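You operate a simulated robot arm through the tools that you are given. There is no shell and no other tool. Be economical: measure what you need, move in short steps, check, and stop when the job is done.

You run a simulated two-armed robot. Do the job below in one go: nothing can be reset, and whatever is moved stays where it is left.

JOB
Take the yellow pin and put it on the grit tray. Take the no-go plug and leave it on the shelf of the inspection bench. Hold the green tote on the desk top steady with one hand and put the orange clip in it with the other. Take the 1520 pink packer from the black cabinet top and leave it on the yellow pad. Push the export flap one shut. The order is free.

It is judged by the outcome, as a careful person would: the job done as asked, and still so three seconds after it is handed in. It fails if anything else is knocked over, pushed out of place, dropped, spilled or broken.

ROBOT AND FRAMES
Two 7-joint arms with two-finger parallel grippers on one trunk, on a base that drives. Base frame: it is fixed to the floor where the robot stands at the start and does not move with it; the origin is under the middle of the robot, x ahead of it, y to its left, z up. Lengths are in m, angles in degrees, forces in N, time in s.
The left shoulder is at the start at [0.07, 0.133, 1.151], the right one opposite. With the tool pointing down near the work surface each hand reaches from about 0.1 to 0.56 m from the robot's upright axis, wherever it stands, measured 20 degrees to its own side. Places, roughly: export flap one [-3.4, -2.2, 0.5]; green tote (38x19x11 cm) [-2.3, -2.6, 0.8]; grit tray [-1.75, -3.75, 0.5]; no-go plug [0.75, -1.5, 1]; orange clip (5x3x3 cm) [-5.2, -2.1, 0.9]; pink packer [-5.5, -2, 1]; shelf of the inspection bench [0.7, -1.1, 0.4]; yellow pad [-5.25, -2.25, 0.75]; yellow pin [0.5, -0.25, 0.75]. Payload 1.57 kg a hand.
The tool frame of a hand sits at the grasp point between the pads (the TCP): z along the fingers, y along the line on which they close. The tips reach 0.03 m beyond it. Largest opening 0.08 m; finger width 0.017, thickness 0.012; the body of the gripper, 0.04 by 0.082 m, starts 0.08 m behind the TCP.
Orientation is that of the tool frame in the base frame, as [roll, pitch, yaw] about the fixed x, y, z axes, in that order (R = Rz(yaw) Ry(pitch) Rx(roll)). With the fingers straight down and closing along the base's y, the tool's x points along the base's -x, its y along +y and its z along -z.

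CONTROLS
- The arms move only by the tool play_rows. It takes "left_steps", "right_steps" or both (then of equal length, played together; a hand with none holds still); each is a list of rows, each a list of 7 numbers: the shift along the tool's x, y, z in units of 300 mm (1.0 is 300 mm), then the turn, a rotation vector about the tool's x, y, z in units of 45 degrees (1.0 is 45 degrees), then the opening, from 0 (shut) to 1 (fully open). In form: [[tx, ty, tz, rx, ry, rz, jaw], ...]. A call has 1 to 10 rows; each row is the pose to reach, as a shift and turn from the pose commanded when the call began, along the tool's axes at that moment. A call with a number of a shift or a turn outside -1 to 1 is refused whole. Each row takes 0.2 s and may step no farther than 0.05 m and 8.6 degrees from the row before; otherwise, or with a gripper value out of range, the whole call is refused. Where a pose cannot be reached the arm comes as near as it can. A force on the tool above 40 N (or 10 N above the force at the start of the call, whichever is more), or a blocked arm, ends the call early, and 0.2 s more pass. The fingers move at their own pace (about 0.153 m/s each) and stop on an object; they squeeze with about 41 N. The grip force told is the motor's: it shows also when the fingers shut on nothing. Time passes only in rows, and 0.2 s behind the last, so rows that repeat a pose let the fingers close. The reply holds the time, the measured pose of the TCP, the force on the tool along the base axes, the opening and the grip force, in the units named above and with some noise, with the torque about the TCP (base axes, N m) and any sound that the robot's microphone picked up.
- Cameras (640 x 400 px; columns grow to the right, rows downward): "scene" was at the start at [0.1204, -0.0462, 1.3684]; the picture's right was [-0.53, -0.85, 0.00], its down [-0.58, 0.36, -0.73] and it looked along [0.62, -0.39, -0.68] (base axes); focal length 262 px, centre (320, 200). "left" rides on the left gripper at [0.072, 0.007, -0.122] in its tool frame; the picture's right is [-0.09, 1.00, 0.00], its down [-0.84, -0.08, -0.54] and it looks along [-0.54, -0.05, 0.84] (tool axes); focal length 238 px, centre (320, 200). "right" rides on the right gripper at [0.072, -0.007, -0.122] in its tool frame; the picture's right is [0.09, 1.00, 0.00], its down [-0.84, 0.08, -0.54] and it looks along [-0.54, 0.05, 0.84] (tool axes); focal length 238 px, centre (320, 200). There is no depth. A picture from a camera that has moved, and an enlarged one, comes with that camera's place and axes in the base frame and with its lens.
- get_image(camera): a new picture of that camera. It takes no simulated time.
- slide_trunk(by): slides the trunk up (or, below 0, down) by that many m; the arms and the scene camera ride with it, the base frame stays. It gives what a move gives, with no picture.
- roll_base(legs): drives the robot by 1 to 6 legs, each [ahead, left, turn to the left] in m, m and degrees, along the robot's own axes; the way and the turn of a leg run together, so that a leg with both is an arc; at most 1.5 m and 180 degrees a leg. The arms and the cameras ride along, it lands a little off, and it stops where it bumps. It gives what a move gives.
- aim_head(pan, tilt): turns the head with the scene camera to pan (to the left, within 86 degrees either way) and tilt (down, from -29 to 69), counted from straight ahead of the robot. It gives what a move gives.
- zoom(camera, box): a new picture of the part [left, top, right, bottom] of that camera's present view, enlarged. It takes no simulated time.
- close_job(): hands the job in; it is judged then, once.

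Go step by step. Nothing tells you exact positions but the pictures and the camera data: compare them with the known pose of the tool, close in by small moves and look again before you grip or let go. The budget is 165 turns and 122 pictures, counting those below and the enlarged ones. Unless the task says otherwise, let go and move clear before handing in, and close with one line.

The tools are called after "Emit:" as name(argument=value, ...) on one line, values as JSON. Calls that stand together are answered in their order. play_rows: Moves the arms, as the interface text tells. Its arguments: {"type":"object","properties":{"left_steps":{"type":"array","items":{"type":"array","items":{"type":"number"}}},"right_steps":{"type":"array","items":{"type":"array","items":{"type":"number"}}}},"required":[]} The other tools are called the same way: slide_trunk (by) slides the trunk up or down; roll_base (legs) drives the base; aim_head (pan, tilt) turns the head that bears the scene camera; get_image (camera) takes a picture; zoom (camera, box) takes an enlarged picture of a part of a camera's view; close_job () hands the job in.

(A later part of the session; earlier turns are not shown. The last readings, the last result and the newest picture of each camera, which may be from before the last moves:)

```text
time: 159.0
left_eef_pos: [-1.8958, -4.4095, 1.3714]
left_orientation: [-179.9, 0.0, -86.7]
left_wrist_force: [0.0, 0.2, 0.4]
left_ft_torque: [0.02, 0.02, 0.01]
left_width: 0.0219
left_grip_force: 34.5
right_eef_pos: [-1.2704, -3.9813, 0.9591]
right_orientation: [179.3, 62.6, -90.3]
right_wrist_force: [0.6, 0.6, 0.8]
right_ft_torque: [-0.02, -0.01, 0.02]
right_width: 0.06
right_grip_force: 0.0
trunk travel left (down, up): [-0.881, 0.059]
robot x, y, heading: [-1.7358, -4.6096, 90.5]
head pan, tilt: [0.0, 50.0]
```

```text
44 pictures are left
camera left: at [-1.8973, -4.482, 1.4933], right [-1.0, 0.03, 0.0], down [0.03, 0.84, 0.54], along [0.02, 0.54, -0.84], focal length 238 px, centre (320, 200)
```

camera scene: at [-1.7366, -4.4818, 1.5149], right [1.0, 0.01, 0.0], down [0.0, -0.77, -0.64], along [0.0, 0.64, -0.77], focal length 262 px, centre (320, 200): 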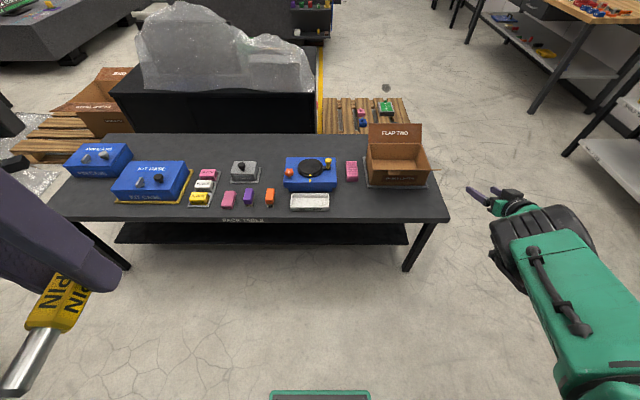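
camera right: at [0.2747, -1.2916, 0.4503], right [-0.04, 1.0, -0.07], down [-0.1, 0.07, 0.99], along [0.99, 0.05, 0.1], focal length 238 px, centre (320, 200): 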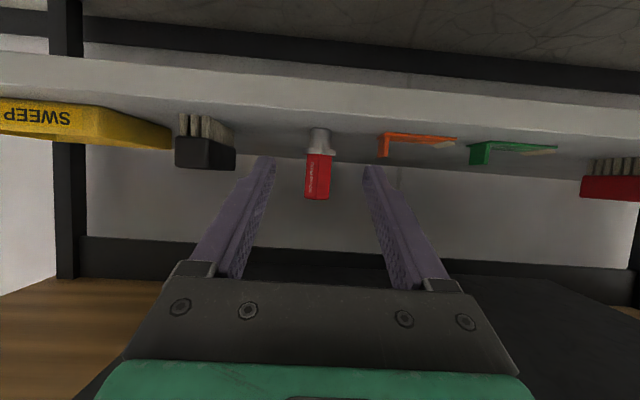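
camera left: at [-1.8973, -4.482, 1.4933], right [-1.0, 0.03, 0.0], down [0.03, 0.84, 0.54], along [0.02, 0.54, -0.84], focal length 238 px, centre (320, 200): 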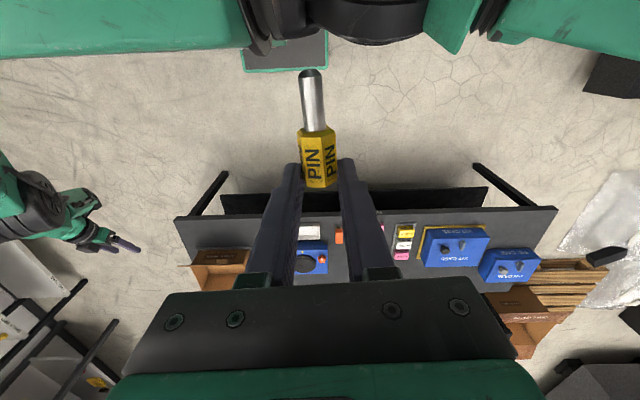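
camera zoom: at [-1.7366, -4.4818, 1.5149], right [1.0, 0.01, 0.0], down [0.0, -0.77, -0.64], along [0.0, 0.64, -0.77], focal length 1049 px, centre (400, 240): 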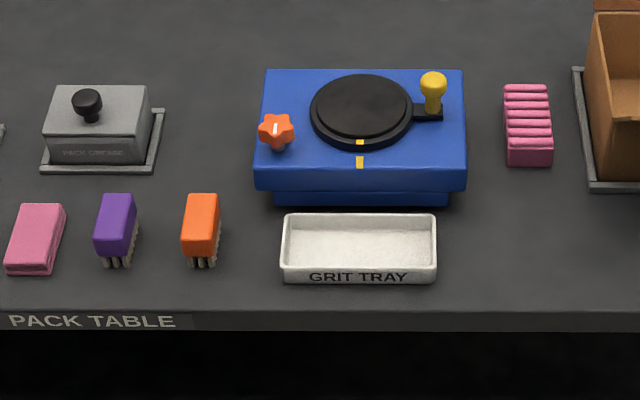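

It's the grit tray. I'll retract the right hand, shift so the tray sits ahead-left, move closer and lower the trunk to working height.

Emit:
play_rows(right_steps=[[-0.01, 0, -0.14, 0, 0, 0, 0.5], [-0.02, 0, -0.28, 0, 0, 0, 0.5], [-0.03, 0, -0.42, 0, 0, 0, 0.5], [-0.04, 0, -0.56, 0, 0, 0, 0.5], [-0.05, 0, -0.7, 0, 0, 0, 0.5], [-0.06, 0, -0.84, 0, 0, 0, 0.5], [-0.06, 0, -0.97, 0, 0, 0, 0.5]])

Emit:
roll_base(legs=[[0, -0.115, 0], [0.4, 0, 0]])

Emit:
slide_trunk(by=-0.156)

Emit:
aim_head(pan=10, tilt=60)

Emit:
get_image(camera="scene")

```text
time: 160.6
left_eef_pos: [-1.8938, -4.4119, 1.3712]
left_orientation: [180.0, 0.1, -86.7]
left_wrist_force: [-0.8, 0.1, -1.0]
left_ft_torque: [0.02, 0.03, -0.02]
left_width: 0.0221
left_grip_force: 34.8
right_eef_pos: [-1.2693, -4.2354, 1.1073]
right_orientation: [179.1, 62.9, -90.5]
right_wrist_force: [0.7, 0.5, 0.4]
right_ft_torque: [0.0, -0.03, 0.04]
right_width: 0.0398
right_grip_force: 0.1
trunk travel left (down, up): [-0.881, 0.059]
robot x, y, heading: [-1.734, -4.6044, 90.5]
head pan, tilt: [0.0, 50.0]
```

```text
time: 163.9
left_eef_pos: [-1.7815, -4.0129, 1.3716]
left_orientation: [180.0, 0.2, -86.7]
left_wrist_force: [-0.1, -0.4, -1.0]
left_ft_torque: [0.05, 0.0, -0.01]
left_width: 0.0203
left_grip_force: 34.0
right_eef_pos: [-1.156, -3.8354, 1.1069]
right_orientation: [179.1, 62.8, -90.3]
right_wrist_force: [0.1, -0.2, 0.1]
right_ft_torque: [0.0, 0.03, 0.02]
right_width: 0.0399
right_grip_force: 0.1
trunk travel left (down, up): [-0.881, 0.059]
robot x, y, heading: [-1.6228, -4.2077, 90.2]
head pan, tilt: [0.0, 50.0]
```

```text
time: 165.7
left_eef_pos: [-1.7819, -4.0102, 1.2138]
left_orientation: [-180.0, 0.1, -86.8]
left_wrist_force: [-0.4, -0.2, -1.1]
left_ft_torque: [0.02, -0.02, 0.0]
left_width: 0.0201
left_grip_force: 34.1
right_eef_pos: [-1.1553, -3.8338, 0.9507]
right_orientation: [179.3, 62.8, -90.4]
right_wrist_force: [0.2, 0.3, 0.1]
right_ft_torque: [0.03, -0.02, 0.01]
right_width: 0.0402
right_grip_force: 0.1
trunk travel left (down, up): [-0.725, 0.215]
robot x, y, heading: [-1.6208, -4.2091, 90.1]
head pan, tilt: [0.0, 50.0]
```

```text
time: 166.4
left_eef_pos: [-1.7821, -4.0109, 1.2151]
left_orientation: [-179.9, 0.0, -86.7]
left_wrist_force: [-0.8, -0.3, -1.7]
left_ft_torque: [0.01, 0.0, 0.01]
left_width: 0.0202
left_grip_force: 33.8
right_eef_pos: [-1.1557, -3.8328, 0.9508]
right_orientation: [179.2, 62.7, -90.3]
right_wrist_force: [0.8, -0.6, -0.2]
right_ft_torque: [0.04, 0.0, 0.0]
right_width: 0.0399
right_grip_force: 0.1
trunk travel left (down, up): [-0.725, 0.215]
robot x, y, heading: [-1.6195, -4.2062, 90.6]
head pan, tilt: [10.0, 60.0]
```

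```text
43 pictures are left
camera scene: at [-1.6347, -4.0936, 1.3463], right [0.98, 0.18, 0.0], down [0.16, -0.85, -0.5], along [-0.09, 0.49, -0.87], focal length 262 px, centre (320, 200)
```

scene: 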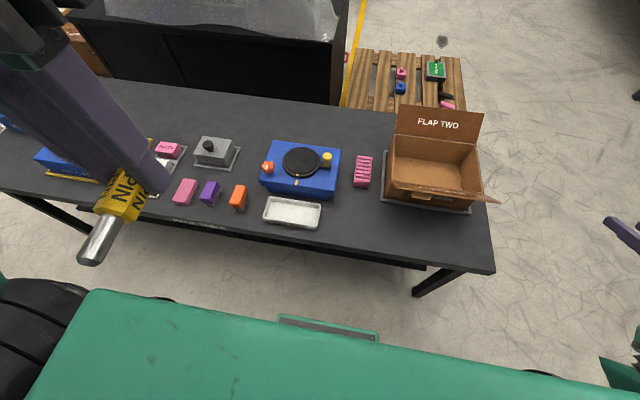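

Triangulated grit tray centre ≈ [-1.79, -3.735, 0.59], about 17 × 6.5 cm, long side along x. The pin must turn 90° to lie in it; moving over the tray while turning.

Emit:
play_rows(left_steps=[[-0.115, 0, 0.08, 0, 0, 0.125, 0], [-0.23, 0, 0.16, 0, 0, 0.25, 0], [-0.345, 0, 0.24, 0, 0, 0.375, 0], [-0.46, 0, 0.32, 0, 0, 0.5, 0], [-0.575, 0, 0.4, 0, 0, 0.625, 0], [-0.69, 0, 0.48, 0, 0, 0.75, 0], [-0.805, 0, 0.56, 0, 0, 0.875, 0], [-0.92, 0, 0.64, 0, 0, 1, 0]])

Emit:
play_rows(left_steps=[[0, 0, 0.1, 0, 0, 0.16, 0], [0, 0, 0.2, 0, 0, 0.33, 0], [0, 0, 0.3, 0, 0, 0.5, 0], [0, 0, 0.4, 0, 0, 0.66, 0], [0, 0, 0.5, 0, 0, 0.83, 0], [0, 0, 0.5, 0, 0, 0.95, 0]])

Emit:
get_image(camera="left")

```text
time: 168.2
left_eef_pos: [-1.7984, -3.7319, 1.0233]
left_orientation: [179.9, -0.1, -131.7]
left_wrist_force: [0.6, 0.4, -0.7]
left_ft_torque: [-0.02, -0.01, 0.0]
left_width: 0.02
left_grip_force: 33.8
right_eef_pos: [-1.1553, -3.8328, 0.9494]
right_orientation: [179.3, 62.5, -90.4]
right_wrist_force: [-0.3, 0.4, 0.4]
right_ft_torque: [-0.03, 0.02, 0.01]
right_width: 0.04
right_grip_force: 0.0
trunk travel left (down, up): [-0.725, 0.215]
robot x, y, heading: [-1.6271, -4.2057, 90.1]
head pan, tilt: [10.0, 60.0]
```

```text
time: 169.6
left_eef_pos: [-1.7984, -3.7348, 0.8743]
left_orientation: [179.9, 0.0, -174.5]
left_wrist_force: [-1.4, -0.5, -0.9]
left_ft_torque: [-0.01, 0.0, 0.02]
left_width: 0.0202
left_grip_force: 33.5
right_eef_pos: [-1.1568, -3.8331, 0.9501]
right_orientation: [179.3, 62.7, -90.4]
right_wrist_force: [-0.4, 0.2, 0.4]
right_ft_torque: [0.0, -0.01, -0.05]
right_width: 0.0397
right_grip_force: 0.1
trunk travel left (down, up): [-0.725, 0.215]
robot x, y, heading: [-1.6253, -4.2047, 90.3]
head pan, tilt: [10.0, 60.0]
```

```text
42 pictures are left
camera left: at [-1.8709, -3.7352, 0.9954], right [0.0, 1.0, 0.0], down [0.84, 0.0, 0.54], along [0.54, 0.0, -0.84], focal length 238 px, centre (320, 200)
```

left: 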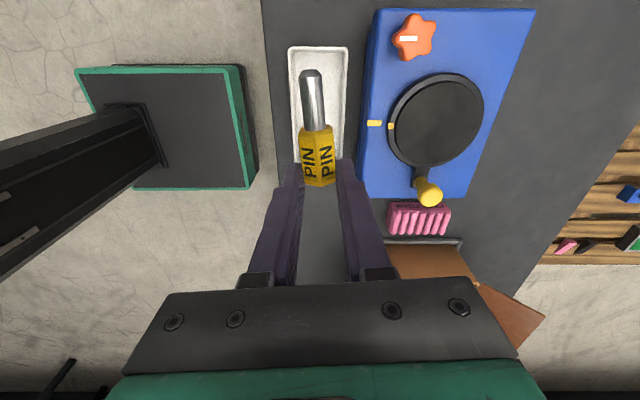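

The tray is right beneath, aligned with the pin. Shifting +2 cm in x and lowering to just above the tray.

Emit:
play_rows(left_steps=[[-0.04, -0.005, 0.14, 0, 0, 0.06, 0], [-0.075, -0.01, 0.28, 0, 0, 0.12, 0], [-0.075, -0.01, 0.42, 0, 0, 0.12, 0], [-0.075, -0.01, 0.56, 0, 0, 0.12, 0], [-0.075, -0.01, 0.7, 0, 0, 0.12, 0]])

Emit:
get_image(camera="left")

```text
time: 170.8
left_eef_pos: [-1.7769, -3.7366, 0.6626]
left_orientation: [180.0, 0.0, -180.0]
left_wrist_force: [-0.3, 0.7, -0.7]
left_ft_torque: [-0.01, -0.04, 0.02]
left_width: 0.0202
left_grip_force: 34.0
right_eef_pos: [-1.1554, -3.8323, 0.9501]
right_orientation: [179.2, 62.7, -90.3]
right_wrist_force: [-0.4, -0.4, -0.5]
right_ft_torque: [0.0, -0.03, 0.01]
right_width: 0.04
right_grip_force: 0.0
trunk travel left (down, up): [-0.725, 0.215]
robot x, y, heading: [-1.6213, -4.2077, 90.5]
head pan, tilt: [10.0, 60.0]
```

```text
41 pictures are left
camera left: at [-1.8473, -3.7298, 0.7848], right [0.09, 1.0, 0.0], down [0.84, -0.08, 0.54], along [0.54, -0.05, -0.84], focal length 238 px, centre (320, 200)
```

left: 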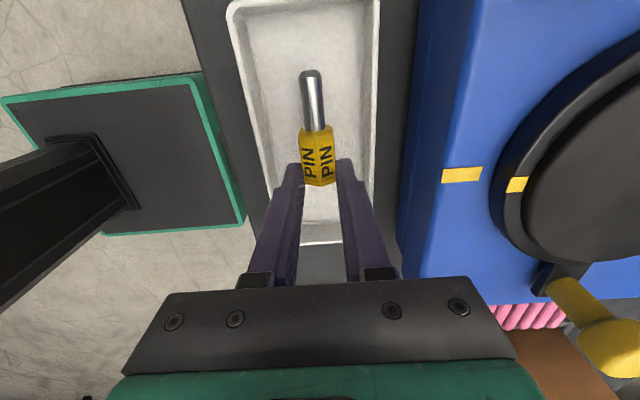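

Nicely centred. Lowering gently to contact.

Emit:
play_rows(left_steps=[[0, 0, 0.05, 0, 0, 0, 0], [0, 0, 0.1, 0, 0, 0, 0]])

Emit:
zoom(camera="left", box=[210, 50, 430, 210])

```text
time: 171.4
left_eef_pos: [-1.7752, -3.7344, 0.6368]
left_orientation: [179.4, -0.1, -179.8]
left_wrist_force: [-3.5, 2.3, 26.1]
left_ft_torque: [0.06, 0.3, 0.0]
left_width: 0.0201
left_grip_force: 34.0
right_eef_pos: [-1.1561, -3.8376, 0.9521]
right_orientation: [179.1, 63.1, -90.3]
right_wrist_force: [0.4, 0.0, 0.4]
right_ft_torque: [0.01, 0.0, 0.0]
right_width: 0.0401
right_grip_force: 0.1
trunk travel left (down, up): [-0.725, 0.215]
robot x, y, heading: [-1.6229, -4.207, 90.4]
head pan, tilt: [10.0, 60.0]
```

```text
2.50 times, centred on (320, 130) of left
camera zoom: at [-1.8465, -3.7294, 0.76], right [0.09, 1.0, 0.01], down [0.84, -0.08, 0.54], along [0.54, -0.04, -0.84], focal length 596 px, centre (320, 375)
```

zoom: 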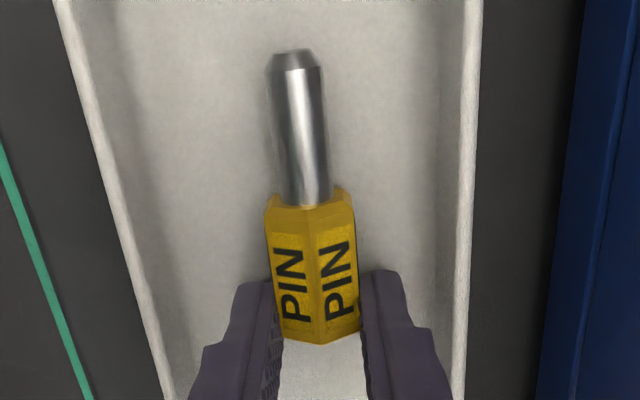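

Contact. Raising 2 mm, opening a little, and rising clear.

Emit:
play_rows(left_steps=[[0, 0, -0.012, 0, 0, 0, 0], [0, 0, -0.012, 0, 0, 0, 0.35], [0, 0, -0.012, 0, 0, 0, 0.45], [0, 0, -0.05, 0, 0, 0, 0.45], [0, 0, -0.18, 0, 0, 0, 0.45], [0, 0, -0.33, 0, 0, 0, 0.45], [0, 0, -0.48, 0, 0, 0, 0.45], [0, 0, -0.64, 0, 0, 0, 0.45]])

Emit:
zoom(camera="left", box=[200, 20, 440, 200])

```text
time: 173.2
left_eef_pos: [-1.7773, -3.7349, 0.8266]
left_orientation: [-180.0, 0.1, -179.8]
left_wrist_force: [-0.2, -0.1, -0.4]
left_ft_torque: [-0.01, 0.01, 0.01]
left_width: 0.0359
left_grip_force: 0.0
right_eef_pos: [-1.156, -3.8336, 0.9515]
right_orientation: [179.2, 62.9, -90.3]
right_wrist_force: [-0.4, 0.4, -0.1]
right_ft_torque: [0.01, 0.01, -0.01]
right_width: 0.0398
right_grip_force: 0.0
trunk travel left (down, up): [-0.725, 0.215]
robot x, y, heading: [-1.6247, -4.2092, 90.4]
head pan, tilt: [10.0, 60.0]
```

```text
2.22 times, centred on (320, 110) of left
camera zoom: at [-1.8488, -3.7281, 0.9479], right [0.09, 1.0, 0.0], down [0.84, -0.07, 0.54], along [0.54, -0.05, -0.84], focal length 530 px, centre (320, 400)
```

zoom: 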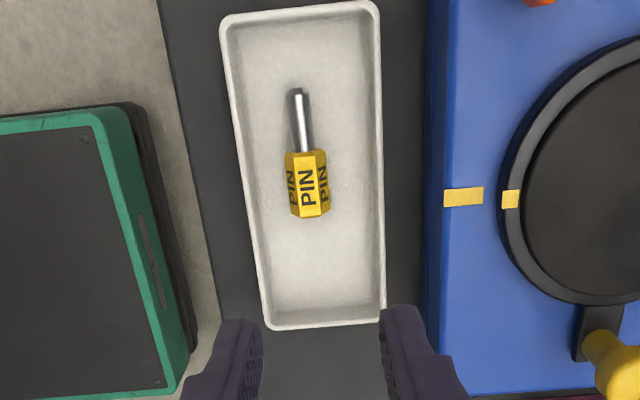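

The pin lies in the grit tray. Next, I'll retract the left hand and drive around toward the cabinet area at x ≈ -5.

Emit:
play_rows(left_steps=[[0, -0.1, -0.08, 0, 0, -0.125, 0.45], [0, -0.2, -0.16, 0, 0, -0.25, 0.45], [0, -0.3, -0.24, 0, 0, -0.375, 0.45], [0, -0.4, -0.32, 0, 0, -0.5, 0.45], [0, -0.5, -0.4, 0, 0, -0.625, 0.45], [0, -0.6, -0.48, 0, 0, -0.75, 0.45], [0, -0.7, -0.56, 0, 0, -0.875, 0.45], [0, -0.8, -0.64, 0, 0, -1, 0.45]])

Emit:
play_rows(left_steps=[[0, 0, 0, 0, 0, -0.18, 0.45], [0, 0, 0, 0, 0, -0.36, 0.45], [0, 0, 0, 0, 0, -0.54, 0.45], [0, 0, 0, 0, 0, -0.72, 0.45], [0, 0, 0, 0, 0, -0.9, 0.45], [0, 0, 0, 0, 0, -1, 0.45]])

Emit:
roll_base(legs=[[-0.3, 0, 0], [0, -1.27, 0], [1.45, 0, 0], [1.45, 0, 0], [0, 0, 90]])

```text
time: 175.0
left_eef_pos: [-1.7674, -3.8721, 0.9779]
left_orientation: [-179.9, -0.1, -144.5]
left_wrist_force: [0.1, -0.6, 0.0]
left_ft_torque: [0.0, -0.01, 0.02]
left_width: 0.0359
left_grip_force: 0.1
left hand out of reach, approached as far as the arm can: row 5, 6, 7, 8
right_eef_pos: [-1.1561, -3.8339, 0.9508]
right_orientation: [179.3, 62.7, -90.3]
right_wrist_force: [-0.4, -0.6, 0.8]
right_ft_torque: [-0.03, 0.01, -0.01]
right_width: 0.0399
right_grip_force: 0.0
trunk travel left (down, up): [-0.725, 0.215]
robot x, y, heading: [-1.6239, -4.2076, 90.5]
head pan, tilt: [10.0, 60.0]
```

```text
time: 176.4
left_eef_pos: [-1.7665, -3.8708, 0.9808]
left_orientation: [179.9, -0.1, -99.3]
left_wrist_force: [-1.2, 0.3, 1.1]
left_ft_torque: [0.01, 0.0, -0.01]
left_width: 0.0359
left_grip_force: 0.1
right_eef_pos: [-1.1559, -3.8339, 0.9515]
right_orientation: [179.2, 62.7, -90.3]
right_wrist_force: [-0.2, -0.4, 0.4]
right_ft_torque: [0.02, 0.01, -0.06]
right_width: 0.04
right_grip_force: 0.0
trunk travel left (down, up): [-0.725, 0.215]
robot x, y, heading: [-1.6215, -4.2095, 90.5]
head pan, tilt: [10.0, 60.0]
```

```text
time: 201.9
left_eef_pos: [-0.7261, -1.7464, 0.9784]
left_orientation: [-180.0, -0.1, -8.3]
left_wrist_force: [-0.2, 1.2, -1.2]
left_ft_torque: [0.03, 0.01, -0.02]
left_width: 0.0358
left_grip_force: 0.0
right_eef_pos: [-0.7735, -1.1383, 0.9502]
right_orientation: [179.2, 62.7, 0.9]
right_wrist_force: [0.1, -0.2, -1.0]
right_ft_torque: [-0.02, -0.01, -0.01]
right_width: 0.04
right_grip_force: 0.1
trunk travel left (down, up): [-0.725, 0.215]
robot x, y, heading: [-0.3925, -1.5953, -178.4]
head pan, tilt: [10.0, 60.0]
```

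Emit:
roll_base(legs=[[0, -0.33, -1.6], [1.3, 0, 0], [1.0, 0, 0]])

Emit:
aim_head(pan=8, tilt=20)

Emit:
get_image(camera="scene")

```text
time: 214.9
left_eef_pos: [-3.0243, -1.4046, 0.9792]
left_orientation: [180.0, -0.1, -10.2]
left_wrist_force: [0.5, 0.0, 0.1]
left_ft_torque: [-0.03, -0.03, -0.01]
left_width: 0.036
left_grip_force: 0.0
right_eef_pos: [-3.0521, -0.7924, 0.9506]
right_orientation: [179.1, 62.6, -1.2]
right_wrist_force: [0.3, 0.1, -0.2]
right_ft_torque: [0.01, 0.02, 0.03]
right_width: 0.0399
right_grip_force: 0.0
trunk travel left (down, up): [-0.725, 0.215]
robot x, y, heading: [-2.6855, -1.2629, 179.3]
head pan, tilt: [10.0, 60.0]
```

```text
time: 216.0
left_eef_pos: [-3.0251, -1.4034, 0.98]
left_orientation: [-180.0, -0.1, -10.3]
left_wrist_force: [-0.5, -0.1, 0.0]
left_ft_torque: [0.01, 0.02, -0.01]
left_width: 0.0359
left_grip_force: 0.0
right_eef_pos: [-3.0512, -0.7926, 0.95]
right_orientation: [179.3, 62.7, -1.1]
right_wrist_force: [-0.8, 0.6, 0.2]
right_ft_torque: [-0.02, -0.04, -0.01]
right_width: 0.04
right_grip_force: 0.0
trunk travel left (down, up): [-0.725, 0.215]
robot x, y, heading: [-2.6841, -1.2651, 179.4]
head pan, tilt: [8.0, 20.0]
```

```text
38 pictures are left
camera scene: at [-2.8288, -1.2783, 1.4044], right [-0.13, 0.99, 0.0], down [0.34, 0.04, -0.94], along [-0.93, -0.12, -0.34], focal length 262 px, centre (320, 200)
```

scene: 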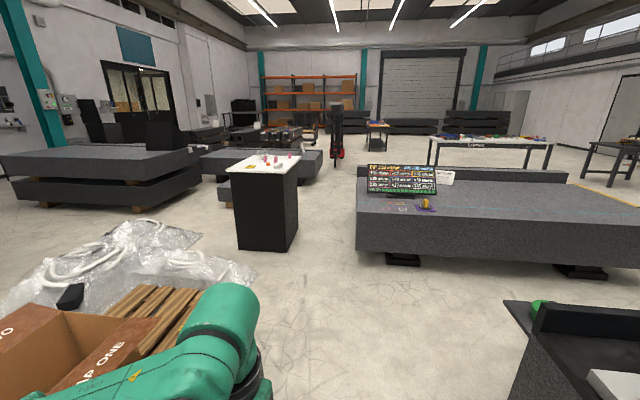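

The cabinet with white top and pink items stands at about x -5.0…-5.5, y ≈ -2.1. I'll drive nearer and look at the floor clearance in front of it.

Emit:
roll_base(legs=[[1.25, 0, 0]])

Emit:
aim_head(pan=40, tilt=42)

Emit:
get_image(camera="scene")

```text
time: 222.3
left_eef_pos: [-4.2688, -1.3907, 0.979]
left_orientation: [180.0, -0.1, -10.5]
left_wrist_force: [0.9, 0.4, -0.4]
left_ft_torque: [0.0, 0.01, 0.03]
left_width: 0.0362
left_grip_force: 0.1
right_eef_pos: [-4.2948, -0.7785, 0.9497]
right_orientation: [179.2, 62.7, -1.3]
right_wrist_force: [0.3, 0.4, 0.0]
right_ft_torque: [-0.02, 0.0, 0.0]
right_width: 0.0401
right_grip_force: 0.0
trunk travel left (down, up): [-0.725, 0.215]
robot x, y, heading: [-3.9323, -1.2536, 179.4]
head pan, tilt: [8.0, 20.0]
```

```text
time: 223.3
left_eef_pos: [-4.2696, -1.39, 0.9786]
left_orientation: [180.0, -0.1, -10.4]
left_wrist_force: [0.0, -0.9, 0.2]
left_ft_torque: [-0.02, -0.01, 0.0]
left_width: 0.0361
left_grip_force: 0.0
right_eef_pos: [-4.2955, -0.78, 0.9504]
right_orientation: [179.2, 62.7, -1.3]
right_wrist_force: [0.1, 0.3, -0.1]
right_ft_torque: [0.0, -0.01, 0.02]
right_width: 0.0401
right_grip_force: 0.0
trunk travel left (down, up): [-0.725, 0.215]
robot x, y, heading: [-3.9293, -1.2568, 179.5]
head pan, tilt: [40.0, 42.0]
```

```text
37 pictures are left
camera scene: at [-4.0452, -1.3068, 1.3701], right [-0.63, 0.77, 0.0], down [0.52, 0.42, -0.74], along [-0.58, -0.47, -0.67], focal length 262 px, centre (320, 200)
```

scene: 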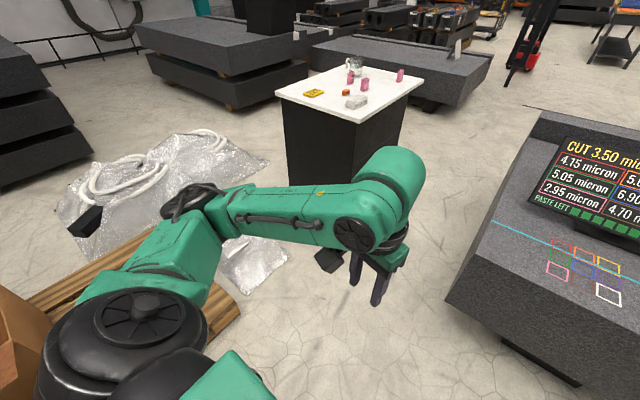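

Emit:
zoom(camera="scene", box=[265, 50, 435, 160])

```text
3.64 times, centred on (350, 105) of scene
camera zoom: at [-4.0452, -1.3068, 1.3701], right [-0.63, 0.77, 0.0], down [0.52, 0.42, -0.74], along [-0.58, -0.47, -0.67], focal length 954 px, centre (211, 546)
```

zoom: 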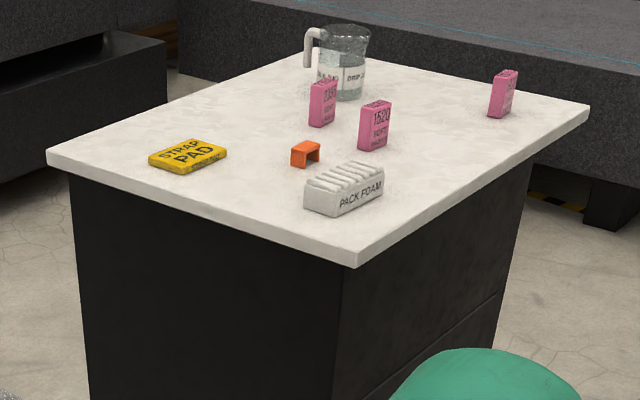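

The 1520 packer (≈[-5.35,-2.05]), orange clip (≈[-5.26,-2.11]) and yellow pad (≈[-5.13,-2.23]) are on the white top at z ≈ 0.85, front edge x ≈ -5.0. The gap between foil and slab is about 0.8 m; I'll raise the trunk and drive in carefully at y ≈ -1.68.

Emit:
slide_trunk(by=0.15)

Emit:
roll_base(legs=[[0.38, 0, 0.5], [0, 0.42, 0], [0.3, 0, 0]])

Emit:
aim_head(pan=25, tilt=55)

Emit:
get_image(camera="scene")

```text
time: 225.0
left_eef_pos: [-4.2674, -1.3907, 1.1287]
left_orientation: [180.0, -0.1, -10.3]
left_wrist_force: [0.7, -0.9, -0.1]
left_ft_torque: [0.02, 0.01, 0.0]
left_width: 0.0357
left_grip_force: 0.1
right_eef_pos: [-4.2951, -0.7805, 1.0999]
right_orientation: [179.2, 62.7, -1.3]
right_wrist_force: [-0.6, 0.0, 0.0]
right_ft_torque: [0.04, 0.02, 0.04]
right_width: 0.0399
right_grip_force: 0.1
trunk travel left (down, up): [-0.875, 0.065]
robot x, y, heading: [-3.9307, -1.2539, 179.2]
head pan, tilt: [40.0, 42.0]
```

```text
time: 231.2
left_eef_pos: [-4.949, -1.7994, 1.1297]
left_orientation: [179.9, 0.0, -10.3]
left_wrist_force: [0.8, 0.3, -0.1]
left_ft_torque: [0.0, 0.01, 0.01]
left_width: 0.0363
left_grip_force: 0.0
right_eef_pos: [-4.977, -1.1887, 1.1007]
right_orientation: [179.1, 62.8, -1.1]
right_wrist_force: [-0.1, 0.1, 0.5]
right_ft_torque: [-0.03, 0.0, -0.02]
right_width: 0.0399
right_grip_force: 0.1
trunk travel left (down, up): [-0.875, 0.065]
robot x, y, heading: [-4.6127, -1.6604, 179.5]
head pan, tilt: [40.0, 42.0]
```

```text
time: 232.0
left_eef_pos: [-4.9499, -1.7988, 1.1291]
left_orientation: [-180.0, -0.1, -10.2]
left_wrist_force: [-0.1, -0.6, -0.1]
left_ft_torque: [0.04, -0.01, -0.03]
left_width: 0.0361
left_grip_force: 0.1
right_eef_pos: [-4.9779, -1.1888, 1.101]
right_orientation: [179.2, 62.9, -1.1]
right_wrist_force: [-0.8, 0.3, -0.1]
right_ft_torque: [-0.02, 0.02, -0.02]
right_width: 0.0402
right_grip_force: 0.2
trunk travel left (down, up): [-0.875, 0.065]
robot x, y, heading: [-4.6123, -1.6603, 179.6]
head pan, tilt: [25.0, 55.0]
```

```text
35 pictures are left
camera scene: at [-4.7284, -1.6918, 1.5023], right [-0.42, 0.91, 0.0], down [0.74, 0.34, -0.57], along [-0.52, -0.24, -0.82], focal length 262 px, centre (320, 200)
```

scene: 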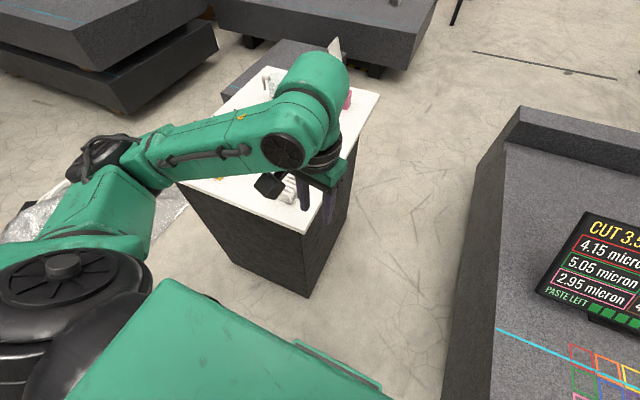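

Good clearance. Moving 0.15 ahead and slightly left, then looking with the left hand camera.

Emit:
roll_base(legs=[[0, 0.06, 0], [0.15, 0, 0]])

Emit:
play_rows(left_steps=[[-0.1, -0.1, 0, 0, 0, -0.05, 1], [-0.2, -0.2, 0, 0, 0, -0.1, 1], [-0.3, -0.3, 0, 0, 0, -0.15, 1], [-0.35, -0.4, 0, 0, 0, -0.2, 1]])

Emit:
get_image(camera="left")

```text
time: 233.9
left_eef_pos: [-5.0964, -1.8582, 1.1299]
left_orientation: [179.9, 0.1, -10.3]
left_wrist_force: [-0.3, 1.0, -0.2]
left_ft_torque: [-0.01, -0.01, 0.01]
left_width: 0.0359
left_grip_force: 0.0
right_eef_pos: [-5.1236, -1.2471, 1.102]
right_orientation: [179.5, 62.9, -1.1]
right_wrist_force: [0.6, 0.2, -0.4]
right_ft_torque: [0.0, 0.02, -0.03]
right_width: 0.0398
right_grip_force: 0.2
trunk travel left (down, up): [-0.875, 0.065]
robot x, y, heading: [-4.7561, -1.7183, 179.4]
head pan, tilt: [25.0, 55.0]
```

```text
time: 234.9
left_eef_pos: [-5.1812, -1.7164, 1.1302]
left_orientation: [179.8, -0.1, -1.4]
left_wrist_force: [-0.1, 0.0, -0.4]
left_ft_torque: [-0.03, 0.0, -0.01]
left_width: 0.0798
left_grip_force: 0.0
right_eef_pos: [-5.1259, -1.2438, 1.1006]
right_orientation: [179.0, 62.7, -1.5]
right_wrist_force: [-0.2, 0.0, -0.5]
right_ft_torque: [-0.01, 0.04, 0.01]
right_width: 0.04
right_grip_force: 0.0
trunk travel left (down, up): [-0.875, 0.065]
robot x, y, heading: [-4.7602, -1.7204, 179.4]
head pan, tilt: [25.0, 55.0]
```

```text
34 pictures are left
camera left: at [-5.1094, -1.7245, 1.2528], right [-0.12, -0.99, 0.0], down [-0.84, 0.1, 0.54], along [-0.54, 0.06, -0.84], focal length 238 px, centre (320, 200)
```

left: 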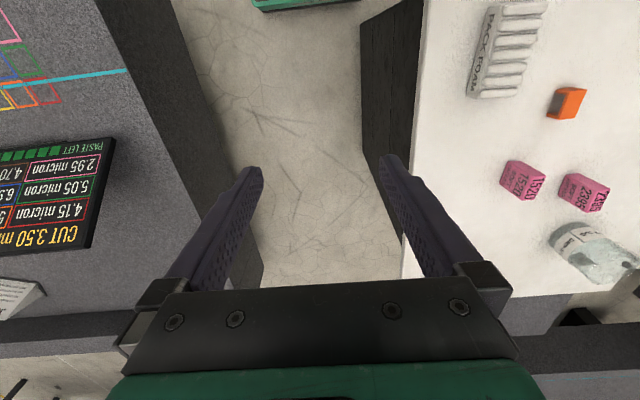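

I moved the wrong way in y (tool y is −Y here). From this view: 1520 packer top ≈ [-5.33, -2.035, 0.915], neighbour packer ≈ [-5.37, -2.14], clip ≈ [-5.225, -2.086]. Moving over the 1520 packer.

Emit:
play_rows(left_steps=[[-0.04, 0.13, 0, 0, 0, 0, 1], [-0.08, 0.26, 0, 0, 0, 0, 1], [-0.12, 0.39, 0, 0, 0, 0, 1], [-0.16, 0.52, 0, 0, 0, 0, 1], [-0.2, 0.65, 0, 0, 0, 0, 1], [-0.25, 0.78, 0, 0, 0, 0, 1], [-0.3, 0.9, 0, 0, 0, 0, 1], [-0.35, 0.97, 0, 0, 0, 0, 1]])

Emit:
get_image(camera="left")

```text
time: 236.7
left_eef_pos: [-5.2961, -2.009, 1.1304]
left_orientation: [179.8, -0.1, -1.4]
left_wrist_force: [-0.5, 0.5, 0.3]
left_ft_torque: [-0.03, -0.01, 0.01]
left_width: 0.0801
left_grip_force: 0.1
right_eef_pos: [-5.1256, -1.246, 1.1011]
right_orientation: [179.1, 62.7, -1.2]
right_wrist_force: [0.8, 0.3, 0.0]
right_ft_torque: [0.03, -0.01, -0.01]
right_width: 0.0402
right_grip_force: 0.1
trunk travel left (down, up): [-0.875, 0.065]
robot x, y, heading: [-4.7626, -1.7178, 179.5]
head pan, tilt: [25.0, 55.0]
```

```text
33 pictures are left
camera left: at [-5.2233, -2.017, 1.2523], right [-0.12, -0.99, 0.0], down [-0.84, 0.1, 0.54], along [-0.54, 0.06, -0.84], focal length 238 px, centre (320, 200)
```

left: 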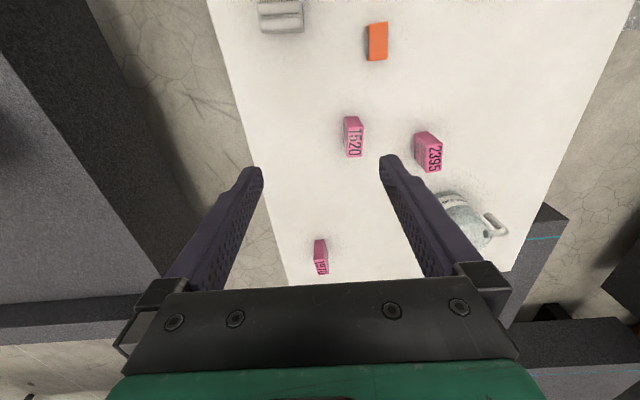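

Emit:
zoom(camera="left", box=[270, 0, 470, 200])

```text
2.00 times, centred on (370, 100) of left
camera zoom: at [-5.2233, -2.017, 1.2523], right [-0.12, -0.99, 0.0], down [-0.84, 0.1, 0.54], along [-0.54, 0.06, -0.84], focal length 477 px, centre (220, 400)
```

zoom: 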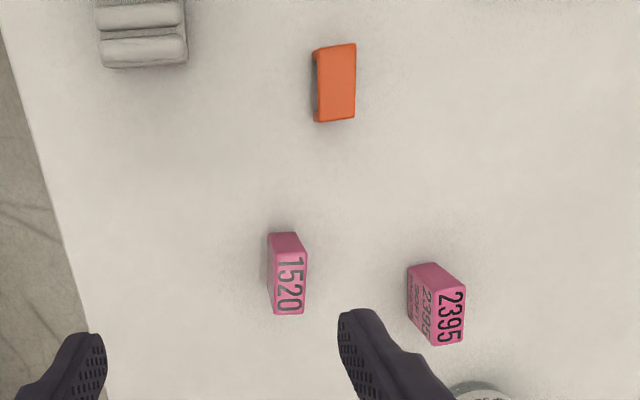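

The 1520 packer stands thin along y (2 cm × 4.5 cm), top at z ≈ 0.915, centre ≈ [-5.348, -2.055]. Moving above it with a reduced opening, then checking.

Emit:
play_rows(left_steps=[[-0.08, 0.07, 0.03, 0, 0, 0.03, 0.6], [-0.173, 0.152, 0.08, 0, 0, 0.06, 0.6], [-0.173, 0.152, 0.22, 0, 0, 0.06, 0.6], [-0.173, 0.152, 0.36, 0, 0, 0.06, 0.6], [-0.173, 0.152, 0.5, 0, 0, 0.06, 0.6]])

Emit:
get_image(camera="left")

```text
time: 237.9
left_eef_pos: [-5.3459, -2.0516, 0.9774]
left_orientation: [179.9, -0.3, -4.1]
left_wrist_force: [-0.4, 0.7, -0.2]
left_ft_torque: [0.0, -0.02, -0.01]
left_width: 0.0481
left_grip_force: 0.0
right_eef_pos: [-5.1265, -1.2457, 1.1004]
right_orientation: [179.2, 62.6, -1.4]
right_wrist_force: [1.0, -1.0, -0.3]
right_ft_torque: [0.01, 0.02, 0.01]
right_width: 0.0399
right_grip_force: 0.1
trunk travel left (down, up): [-0.875, 0.065]
robot x, y, heading: [-4.7619, -1.7193, 179.4]
head pan, tilt: [25.0, 55.0]
```

```text
31 pictures are left
camera left: at [-5.2758, -2.0637, 1.1001], right [-0.16, -0.99, 0.0], down [-0.83, 0.14, 0.54], along [-0.53, 0.09, -0.84], focal length 238 px, centre (320, 200)
```

left: 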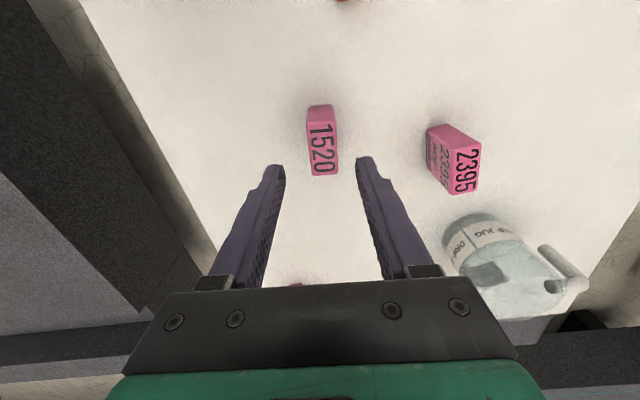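

Centred to within 4 mm. Adjusting, descending to z 0.893 and gripping.

Emit:
play_rows(left_steps=[[0, 0.013, 0.1, 0, 0, 0, 0.6], [0, 0.013, 0.2, 0, 0, 0, 0.6], [0, 0.013, 0.28, 0, 0, 0, 0.6], [0, 0.013, 0.28, 0, 0, 0, 0], [0, 0.013, 0.28, 0, 0, 0, 0], [0, 0.013, 0.25, 0, 0, 0, 0], [0, 0.013, 0.15, 0, 0, 0, 0], [0, 0.013, 0.02, 0, 0, 0, 0]])

Emit:
get_image(camera="left")

```text
time: 239.7
left_eef_pos: [-5.3443, -2.0558, 0.9741]
left_orientation: [179.9, -0.2, -4.1]
left_wrist_force: [-0.6, 0.8, 0.3]
left_ft_torque: [-0.01, 0.02, 0.02]
left_width: 0.023
left_grip_force: 35.2
left hand out of reach, approached as far as the arm can: row 2, 3, 4, 5, 6, 7
right_eef_pos: [-5.1248, -1.2444, 1.1009]
right_orientation: [179.0, 62.7, -1.6]
right_wrist_force: [0.3, -0.6, 0.0]
right_ft_torque: [0.0, 0.02, 0.01]
right_width: 0.0398
right_grip_force: 0.2
trunk travel left (down, up): [-0.875, 0.065]
robot x, y, heading: [-4.759, -1.7198, 179.7]
head pan, tilt: [25.0, 55.0]
```

```text
30 pictures are left
camera left: at [-5.2737, -2.0677, 1.0958], right [-0.16, -0.99, 0.0], down [-0.83, 0.14, 0.54], along [-0.53, 0.09, -0.84], focal length 238 px, centre (320, 200)
```

left: 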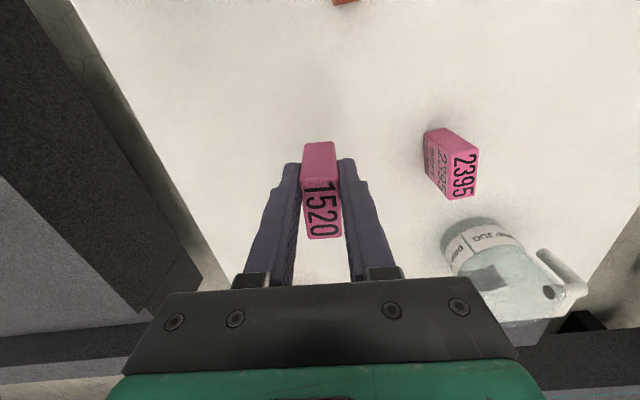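

The 1520 packer is gripped and lifted. Carrying it toward the yellow pad at about [-5.135, -2.23].

Emit:
play_rows(left_steps=[[0, 0, -0.15, 0, 0, 0, 0], [0.1, 0.08, -0.2, 0, 0, 0, 0], [0.22, 0.16, -0.2, 0, 0, 0, 0], [0.34, 0.25, -0.2, 0, 0, 0, 0], [0.45, 0.34, -0.2, 0, 0, 0, 0], [0.55, 0.42, -0.2, 0, 0, 0, 0], [0.65, 0.48, -0.2, 0, 0, 0, 0], [0.737, 0.532, -0.2, 0, 0, 0, 0]])

Emit:
get_image(camera="left")

```text
time: 241.5
left_eef_pos: [-5.3473, -2.0583, 1.011]
left_orientation: [179.9, 0.1, -4.1]
left_wrist_force: [-0.9, -0.1, -0.3]
left_ft_torque: [0.0, 0.02, 0.0]
left_width: 0.0228
left_grip_force: 35.3
left hand out of reach, approached as far as the arm can: row 1, 2, 3, 4, 5, 6, 7, 8
right_eef_pos: [-5.125, -1.2474, 1.0997]
right_orientation: [179.2, 62.7, -1.2]
right_wrist_force: [0.6, 0.2, 0.6]
right_ft_torque: [-0.01, -0.01, 0.04]
right_width: 0.0399
right_grip_force: 0.0
trunk travel left (down, up): [-0.875, 0.065]
robot x, y, heading: [-4.7605, -1.7214, 179.3]
head pan, tilt: [25.0, 55.0]
```

```text
29 pictures are left
camera left: at [-5.2758, -2.07, 1.1325], right [-0.16, -0.99, 0.0], down [-0.83, 0.14, 0.54], along [-0.54, 0.09, -0.84], focal length 238 px, centre (320, 200)
```

left: 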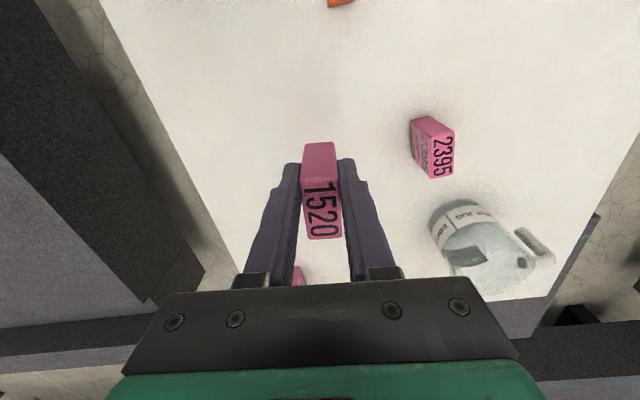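

The arm is momentarily jammed near its limit. I'll try pure up/back moves to free it.

Emit:
play_rows(left_steps=[[0.05, 0, -0.05, 0, 0, 0, 0], [0.1, 0, -0.1, 0, 0, 0, 0], [0.2, 0, -0.15, 0, 0, 0, 0], [0.3, 0, -0.2, 0, 0, 0, 0], [0.4, 0, -0.2, 0, 0, 0, 0], [0.5, 0, -0.2, 0, 0, 0, 0], [0.5, 0, -0.2, 0, 0, 0, 0]])

```text
time: 243.1
left_eef_pos: [-5.3481, -2.0582, 1.0109]
left_orientation: [179.8, 0.1, -4.2]
left_wrist_force: [0.3, 1.0, 0.0]
left_ft_torque: [0.04, -0.02, 0.03]
left_width: 0.0229
left_grip_force: 35.2
left hand out of reach, approached as far as the arm can: row 1, 2, 3, 4, 5, 6, 7
right_eef_pos: [-5.1254, -1.2461, 1.1]
right_orientation: [179.2, 62.7, -1.3]
right_wrist_force: [-0.4, -0.5, 0.6]
right_ft_torque: [0.0, 0.01, 0.0]
right_width: 0.0401
right_grip_force: 0.1
trunk travel left (down, up): [-0.875, 0.065]
robot x, y, heading: [-4.7616, -1.7175, 179.3]
head pan, tilt: [25.0, 55.0]
```

Emit:
play_rows(left_steps=[[0.05, 0.02, -0.05, 0, -0.15, 0, 0], [0.1, 0.05, -0.1, 0, -0.3, 0, 0], [0.2, 0.1, -0.15, 0, -0.45, 0, 0], [0.3, 0.15, -0.2, 0, -0.6, 0, 0], [0.4, 0.2, -0.25, 0, -0.6, 0, 0]])

```text
time: 244.3
left_eef_pos: [-5.4346, -2.0002, 1.0998]
left_orientation: [175.1, 18.5, -12.0]
left_wrist_force: [-0.7, 0.1, -1.1]
left_ft_torque: [-0.03, -0.03, 0.01]
left_width: 0.0231
left_grip_force: 35.9
left hand out of reach, approached as far as the arm can: row 1, 2, 3, 4, 5
right_eef_pos: [-5.1261, -1.244, 1.099]
right_orientation: [178.8, 62.6, -1.6]
right_wrist_force: [0.9, 0.2, -0.4]
right_ft_torque: [-0.04, -0.02, 0.0]
right_width: 0.0402
right_grip_force: 0.1
trunk travel left (down, up): [-0.875, 0.065]
robot x, y, heading: [-4.762, -1.7204, 179.3]
head pan, tilt: [25.0, 55.0]
```

The arm is almost straight (singular). I'll pull back, outward and up strongly while undoing the tilt.

Emit:
play_rows(left_steps=[[0.1, 0.05, -0.1, 0, 0, 0, 0], [0.2, 0.1, -0.2, 0, 0, 0, 0], [0.3, 0.15, -0.3, 0, 0.05, 0, 0], [0.4, 0.2, -0.35, 0, 0.1, 0, 0], [0.5, 0.25, -0.4, 0, 0.15, 0, 0], [0.6, 0.3, -0.4, 0, 0.2, 0, 0], [0.7, 0.35, -0.4, 0, 0.25, 0, 0], [0.8, 0.4, -0.4, 0, 0.3, 0, 0]])

Emit:
get_image(camera="scene")

```text
time: 246.1
left_eef_pos: [-5.2009, -2.1689, 1.1509]
left_orientation: [175.7, 5.2, -11.2]
left_wrist_force: [0.0, -0.8, -0.4]
left_ft_torque: [0.03, 0.0, -0.01]
left_width: 0.0229
left_grip_force: 35.4
right_eef_pos: [-5.1258, -1.2475, 1.1018]
right_orientation: [179.5, 62.8, -1.3]
right_wrist_force: [0.1, -0.4, 0.0]
right_ft_torque: [0.0, -0.01, -0.03]
right_width: 0.0398
right_grip_force: 0.1
trunk travel left (down, up): [-0.875, 0.065]
robot x, y, heading: [-4.7595, -1.7167, 179.5]
head pan, tilt: [25.0, 55.0]
```

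```text
28 pictures are left
camera scene: at [-4.8758, -1.7519, 1.5024], right [-0.41, 0.91, 0.0], down [0.75, 0.34, -0.57], along [-0.52, -0.24, -0.82], focal length 262 px, centre (320, 200)
```

scene: 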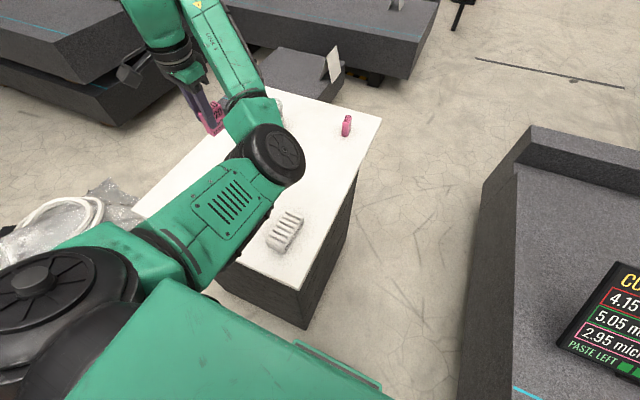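

Freed. Levelling the hand and moving over the pad.

Emit:
play_rows(left_steps=[[0.12, 0.08, 0, 0.05, 0.06, 0, 0], [0.254, 0.158, 0, 0.095, 0.115, 0, 0]])

Emit:
get_image(camera="left")

```text
time: 246.7
left_eef_pos: [-5.1329, -2.2325, 1.1467]
left_orientation: [-179.9, 0.0, -10.8]
left_wrist_force: [0.5, -1.0, -0.9]
left_ft_torque: [0.03, -0.01, 0.01]
left_width: 0.023
left_grip_force: 35.4
right_eef_pos: [-5.1247, -1.2485, 1.1026]
right_orientation: [179.6, 62.8, -1.0]
right_wrist_force: [-0.2, -0.9, 0.0]
right_ft_torque: [0.03, 0.0, -0.04]
right_width: 0.0399
right_grip_force: 0.0
trunk travel left (down, up): [-0.875, 0.065]
robot x, y, heading: [-4.7593, -1.7203, 179.3]
head pan, tilt: [25.0, 55.0]
```

```text
27 pictures are left
camera left: at [-5.0634, -2.2517, 1.268], right [-0.28, -0.96, 0.0], down [-0.81, 0.23, 0.54], along [-0.52, 0.15, -0.84], focal length 238 px, centre (320, 200)
```

left: 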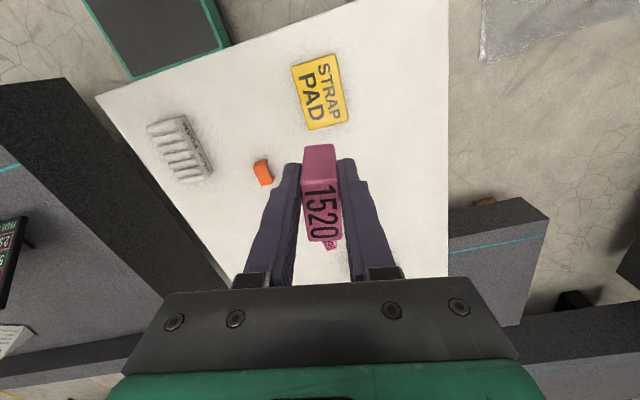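

The pad is directly below (centre ≈ [-5.125, -2.236]). Lowering.

Emit:
play_rows(left_steps=[[0.026, 0.01, 0.13, 0, 0, 0, 0], [0.026, 0.01, 0.26, 0, 0, 0, 0], [0.026, 0.01, 0.39, 0, 0, 0, 0], [0.026, 0.01, 0.52, 0, 0, 0, 0], [0.026, 0.01, 0.65, 0, 0, 0, 0]])

Emit:
get_image(camera="left")

```text
time: 247.9
left_eef_pos: [-5.1306, -2.2316, 0.9496]
left_orientation: [179.9, 0.0, -10.8]
left_wrist_force: [-0.6, -0.9, -0.5]
left_ft_torque: [-0.02, 0.02, 0.01]
left_width: 0.0229
left_grip_force: 35.3
right_eef_pos: [-5.1269, -1.2477, 1.101]
right_orientation: [179.4, 62.7, -1.2]
right_wrist_force: [0.3, 0.7, -0.2]
right_ft_torque: [0.01, -0.02, 0.01]
right_width: 0.0401
right_grip_force: 0.2
trunk travel left (down, up): [-0.875, 0.065]
robot x, y, heading: [-4.7617, -1.7211, 179.5]
head pan, tilt: [25.0, 55.0]
```

```text
26 pictures are left
camera left: at [-5.0606, -2.2525, 1.072], right [-0.28, -0.96, 0.0], down [-0.81, 0.23, 0.54], along [-0.52, 0.15, -0.84], focal length 238 px, centre (320, 200)
```

left: 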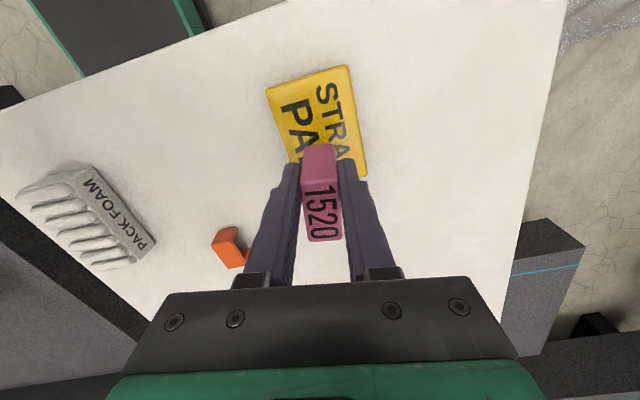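

Emit:
play_rows(left_steps=[[0.045, 0.005, 0.03, 0, 0, 0, 0], [0.045, 0.005, 0.08, 0, 0, 0, 0], [0.045, 0.005, 0.1, 0, 0, 0, 0]])

```text
time: 248.7
left_eef_pos: [-5.1167, -2.2337, 0.9246]
left_orientation: [179.8, 0.1, -10.7]
left_wrist_force: [-0.4, -1.3, 2.7]
left_ft_torque: [-0.03, 0.09, 0.02]
left_width: 0.0231
left_grip_force: 35.5
right_eef_pos: [-5.1255, -1.2448, 1.1005]
right_orientation: [179.2, 62.8, -1.4]
right_wrist_force: [0.2, 0.4, -0.6]
right_ft_torque: [-0.01, 0.03, -0.03]
right_width: 0.04
right_grip_force: 0.2
trunk travel left (down, up): [-0.875, 0.065]
robot x, y, heading: [-4.7628, -1.719, 179.4]
head pan, tilt: [25.0, 55.0]
```

Contact on the pad. Releasing and rising.

Emit:
play_rows(left_steps=[[0, 0, 0.0, 0, 0, 0, 0.15], [0, 0, 0, 0, 0, 0, 0.5], [0, 0, 0, 0, 0, 0, 0.5], [0, 0, -0.06, 0, 0, 0, 0.5], [0, 0, -0.2, 0, 0, 0, 0.5], [0, 0, -0.35, 0, 0, 0, 0.5], [0, 0, -0.45, 0, 0, 0, 0.5]])

Emit:
get_image(camera="left")

```text
time: 250.3
left_eef_pos: [-5.1171, -2.2341, 1.0568]
left_orientation: [179.9, 0.0, -10.9]
left_wrist_force: [0.5, -0.4, 0.1]
left_ft_torque: [-0.02, -0.04, 0.02]
left_width: 0.0398
left_grip_force: 0.0
right_eef_pos: [-5.1258, -1.2456, 1.0996]
right_orientation: [179.0, 62.7, -1.4]
right_wrist_force: [-0.8, 0.2, 0.6]
right_ft_torque: [0.01, 0.02, 0.04]
right_width: 0.0401
right_grip_force: 0.0
trunk travel left (down, up): [-0.875, 0.065]
robot x, y, heading: [-4.7614, -1.721, 179.3]
head pan, tilt: [25.0, 55.0]
```

```text
25 pictures are left
camera left: at [-5.0471, -2.2544, 1.1787], right [-0.28, -0.96, 0.0], down [-0.81, 0.23, 0.54], along [-0.52, 0.15, -0.84], focal length 238 px, centre (320, 200)
```

left: 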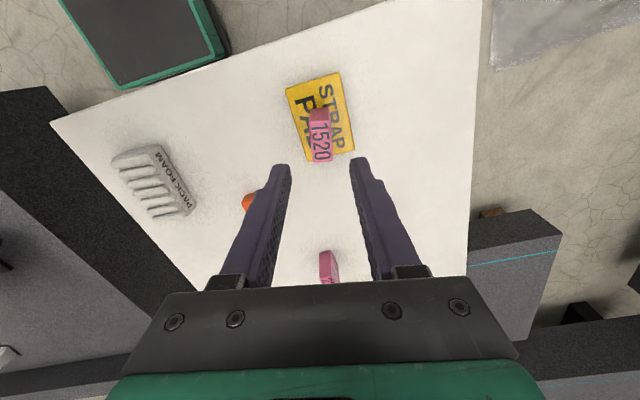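

The 1520 packer stands on the pad. Now over the orange clip at about [-5.226, -2.095].

Emit:
play_rows(left_steps=[[-0.1, -0.09, 0, 0, 0, -0.05, 0.75], [-0.2, -0.18, 0, 0, 0, -0.1, 0.75], [-0.3, -0.27, 0, 0, 0, -0.15, 0.75], [-0.443, -0.37, 0.0, 0, 0, -0.18, 0.75], [-0.443, -0.37, 0.1, 0, 0, -0.18, 0.75], [-0.443, -0.37, 0.2, 0, 0, -0.18, 0.75]])

Emit:
get_image(camera="left")

```text
refused: row 4 steps farther than a row can; nothing moved
```

```text
24 pictures are left
camera left: at [-5.0471, -2.2544, 1.1787], right [-0.28, -0.96, 0.0], down [-0.81, 0.23, 0.54], along [-0.52, 0.15, -0.84], focal length 238 px, centre (320, 200)
```

left: 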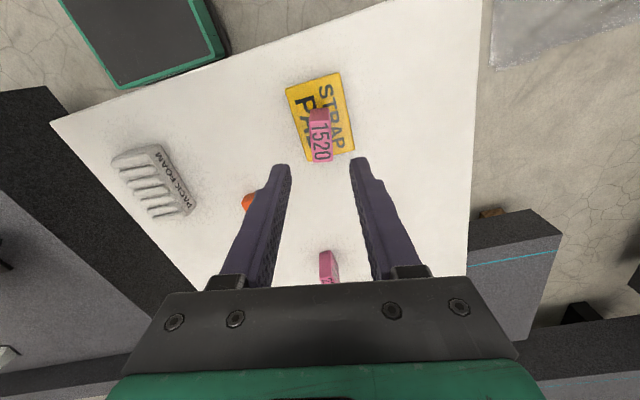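

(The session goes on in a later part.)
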